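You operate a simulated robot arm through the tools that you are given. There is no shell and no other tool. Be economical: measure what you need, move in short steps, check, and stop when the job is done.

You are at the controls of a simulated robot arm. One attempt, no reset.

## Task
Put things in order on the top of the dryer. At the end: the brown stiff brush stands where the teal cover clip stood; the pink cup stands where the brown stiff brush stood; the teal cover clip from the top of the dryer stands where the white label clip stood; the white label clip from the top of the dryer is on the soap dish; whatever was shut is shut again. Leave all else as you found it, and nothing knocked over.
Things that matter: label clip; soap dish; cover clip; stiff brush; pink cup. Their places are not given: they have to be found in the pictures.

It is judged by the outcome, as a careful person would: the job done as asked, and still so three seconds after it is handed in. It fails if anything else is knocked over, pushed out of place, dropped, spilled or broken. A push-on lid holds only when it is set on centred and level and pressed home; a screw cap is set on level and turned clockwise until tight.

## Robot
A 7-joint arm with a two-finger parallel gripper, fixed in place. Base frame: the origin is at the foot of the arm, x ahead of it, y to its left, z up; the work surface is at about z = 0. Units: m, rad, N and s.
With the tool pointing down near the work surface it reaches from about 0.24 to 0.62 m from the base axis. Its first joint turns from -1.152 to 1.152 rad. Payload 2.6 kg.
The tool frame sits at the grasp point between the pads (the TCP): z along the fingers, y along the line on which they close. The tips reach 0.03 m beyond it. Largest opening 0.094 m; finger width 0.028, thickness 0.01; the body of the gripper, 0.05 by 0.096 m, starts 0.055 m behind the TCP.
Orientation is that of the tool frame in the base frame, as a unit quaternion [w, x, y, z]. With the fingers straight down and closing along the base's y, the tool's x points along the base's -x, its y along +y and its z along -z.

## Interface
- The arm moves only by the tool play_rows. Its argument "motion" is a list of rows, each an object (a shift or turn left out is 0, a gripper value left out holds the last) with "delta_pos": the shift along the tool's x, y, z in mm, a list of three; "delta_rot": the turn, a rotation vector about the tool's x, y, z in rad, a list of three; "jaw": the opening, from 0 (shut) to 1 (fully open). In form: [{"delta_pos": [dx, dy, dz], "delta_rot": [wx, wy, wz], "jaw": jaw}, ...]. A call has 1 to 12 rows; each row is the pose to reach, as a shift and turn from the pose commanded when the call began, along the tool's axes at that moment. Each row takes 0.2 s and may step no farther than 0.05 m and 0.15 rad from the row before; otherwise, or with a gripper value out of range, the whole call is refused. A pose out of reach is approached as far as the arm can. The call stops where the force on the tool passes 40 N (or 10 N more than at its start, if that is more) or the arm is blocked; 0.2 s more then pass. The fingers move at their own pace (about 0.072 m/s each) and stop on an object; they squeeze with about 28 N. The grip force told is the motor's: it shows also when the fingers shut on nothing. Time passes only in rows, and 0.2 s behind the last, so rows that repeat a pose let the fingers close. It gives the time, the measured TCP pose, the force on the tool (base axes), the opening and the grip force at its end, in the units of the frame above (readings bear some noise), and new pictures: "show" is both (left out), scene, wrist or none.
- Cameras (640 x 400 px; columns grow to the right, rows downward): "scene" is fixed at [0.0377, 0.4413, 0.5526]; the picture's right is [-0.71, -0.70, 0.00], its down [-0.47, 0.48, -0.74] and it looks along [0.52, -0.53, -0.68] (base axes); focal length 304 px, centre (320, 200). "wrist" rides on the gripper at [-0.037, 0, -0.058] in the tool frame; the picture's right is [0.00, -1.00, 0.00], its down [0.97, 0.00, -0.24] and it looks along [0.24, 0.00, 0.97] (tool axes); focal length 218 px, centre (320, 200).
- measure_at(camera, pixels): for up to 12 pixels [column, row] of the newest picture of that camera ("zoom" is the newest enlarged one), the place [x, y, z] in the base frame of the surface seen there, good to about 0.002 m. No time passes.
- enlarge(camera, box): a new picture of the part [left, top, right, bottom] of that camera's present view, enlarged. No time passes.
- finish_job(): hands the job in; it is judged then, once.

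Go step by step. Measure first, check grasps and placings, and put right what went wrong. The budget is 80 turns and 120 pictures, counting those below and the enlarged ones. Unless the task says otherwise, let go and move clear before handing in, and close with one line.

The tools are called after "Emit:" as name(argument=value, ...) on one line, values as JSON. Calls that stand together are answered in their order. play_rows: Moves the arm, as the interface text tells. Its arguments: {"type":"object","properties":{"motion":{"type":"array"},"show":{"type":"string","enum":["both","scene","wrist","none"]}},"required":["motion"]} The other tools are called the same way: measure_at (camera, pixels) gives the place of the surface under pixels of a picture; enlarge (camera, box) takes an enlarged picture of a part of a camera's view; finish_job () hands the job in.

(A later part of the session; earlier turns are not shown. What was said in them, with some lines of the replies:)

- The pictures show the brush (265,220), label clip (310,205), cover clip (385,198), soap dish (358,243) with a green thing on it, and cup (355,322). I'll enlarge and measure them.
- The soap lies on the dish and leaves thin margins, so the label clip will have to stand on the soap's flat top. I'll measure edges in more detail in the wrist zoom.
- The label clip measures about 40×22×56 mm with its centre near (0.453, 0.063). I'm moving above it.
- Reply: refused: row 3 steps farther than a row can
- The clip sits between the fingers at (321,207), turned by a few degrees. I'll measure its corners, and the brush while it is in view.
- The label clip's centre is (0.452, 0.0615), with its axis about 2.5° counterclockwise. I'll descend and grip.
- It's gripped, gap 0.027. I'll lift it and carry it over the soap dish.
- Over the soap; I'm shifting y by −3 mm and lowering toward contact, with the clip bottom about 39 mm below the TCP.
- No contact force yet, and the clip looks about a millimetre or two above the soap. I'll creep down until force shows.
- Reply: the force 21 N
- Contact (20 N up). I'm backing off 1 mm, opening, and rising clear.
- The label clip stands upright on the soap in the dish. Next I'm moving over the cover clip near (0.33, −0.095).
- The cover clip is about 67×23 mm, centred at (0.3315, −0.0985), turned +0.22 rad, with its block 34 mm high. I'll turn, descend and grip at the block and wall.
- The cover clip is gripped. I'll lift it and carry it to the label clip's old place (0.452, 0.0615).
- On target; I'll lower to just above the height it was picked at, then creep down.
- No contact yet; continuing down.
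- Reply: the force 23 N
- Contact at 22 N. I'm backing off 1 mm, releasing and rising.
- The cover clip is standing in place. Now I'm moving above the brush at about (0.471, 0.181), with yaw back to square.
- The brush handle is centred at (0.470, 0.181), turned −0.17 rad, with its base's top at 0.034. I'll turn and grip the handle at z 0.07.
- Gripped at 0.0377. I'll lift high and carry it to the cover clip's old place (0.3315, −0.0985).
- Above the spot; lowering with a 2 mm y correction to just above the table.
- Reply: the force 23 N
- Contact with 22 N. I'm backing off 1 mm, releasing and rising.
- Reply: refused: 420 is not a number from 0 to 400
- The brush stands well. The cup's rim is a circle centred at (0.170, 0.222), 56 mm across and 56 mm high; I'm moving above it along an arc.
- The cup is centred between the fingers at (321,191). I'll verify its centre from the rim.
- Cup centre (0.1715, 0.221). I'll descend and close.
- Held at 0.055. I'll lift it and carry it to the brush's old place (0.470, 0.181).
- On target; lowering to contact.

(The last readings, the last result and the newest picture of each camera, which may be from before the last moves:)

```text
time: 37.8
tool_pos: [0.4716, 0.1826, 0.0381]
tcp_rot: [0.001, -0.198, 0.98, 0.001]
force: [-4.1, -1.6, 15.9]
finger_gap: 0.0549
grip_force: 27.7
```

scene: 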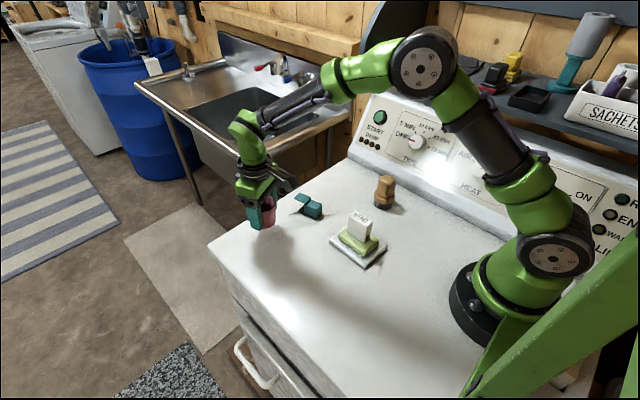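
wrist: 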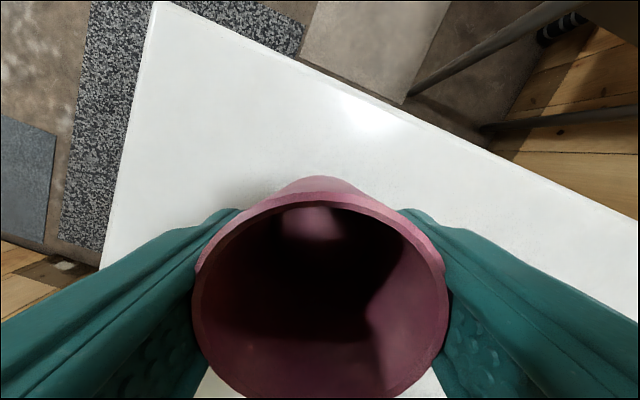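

Contact at 16 N. I'm opening slowly and rising clear.

Emit:
play_rows(motion=[{"delta_pos": [0, 0, -0.5], "jaw": 0.85}, {"delta_pos": [0, 0, -0.5]}, {"delta_pos": [0, 0, -0.5]}, {"delta_pos": [0, 0, -0.5]}, {"delta_pos": [0, 0, -30]}, {"delta_pos": [0, 0, -70]}, {"delta_pos": [0, 0, -115]}, {"delta_pos": [0, 0, -160]}, {"delta_pos": [40, 0, -180]}, {"delta_pos": [80, 0, -180]}, {"delta_pos": [80, 0, -180]}])

Emit:
enlarge(camera="scene", box=[230, 160, 430, 285])

```text
time: 40.2
tool_pos: [0.3966, 0.1505, 0.2151]
tcp_rot: [0.0, -0.2, 0.98, 0.0]
force: [0.0, -0.2, 0.3]
finger_gap: 0.0797
grip_force: 0.1
```

scene: 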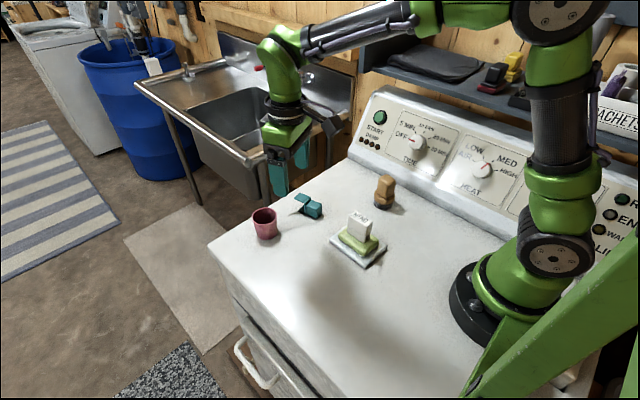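
wrist: 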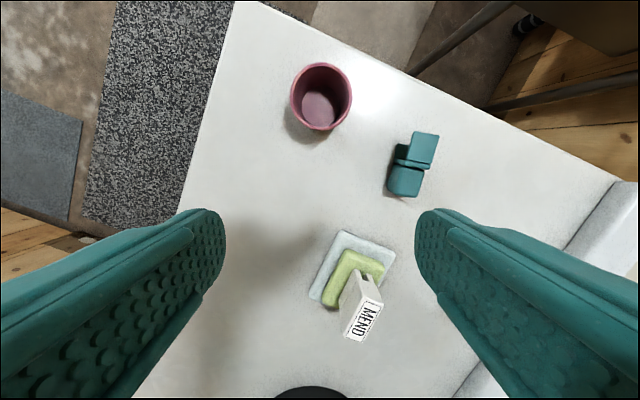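

```text
3.20 times, centred on (330, 222) of scene
```

zoom: 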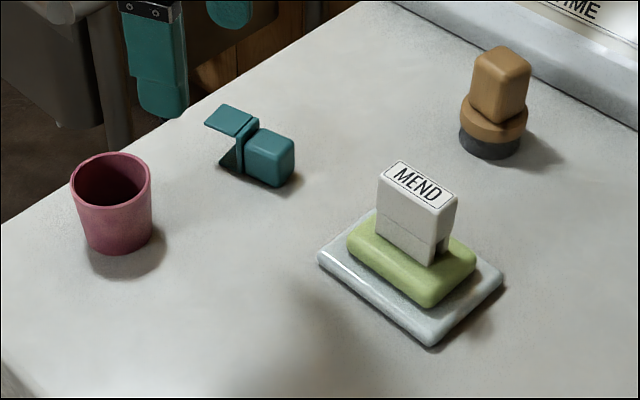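

The last pictures show all four items upright in their new places, the dish and soap unmoved and the gripper clear. I'm handing in.

Emit:
finish_job()

```text
The job is handed in.
```

The job is handed in: the brush, cup and cover clip stand in their new places. The label clip stands on the soap in the dish, because the dish's rim was too narrow for it. I opened nothing, so nothing needed shutting again.
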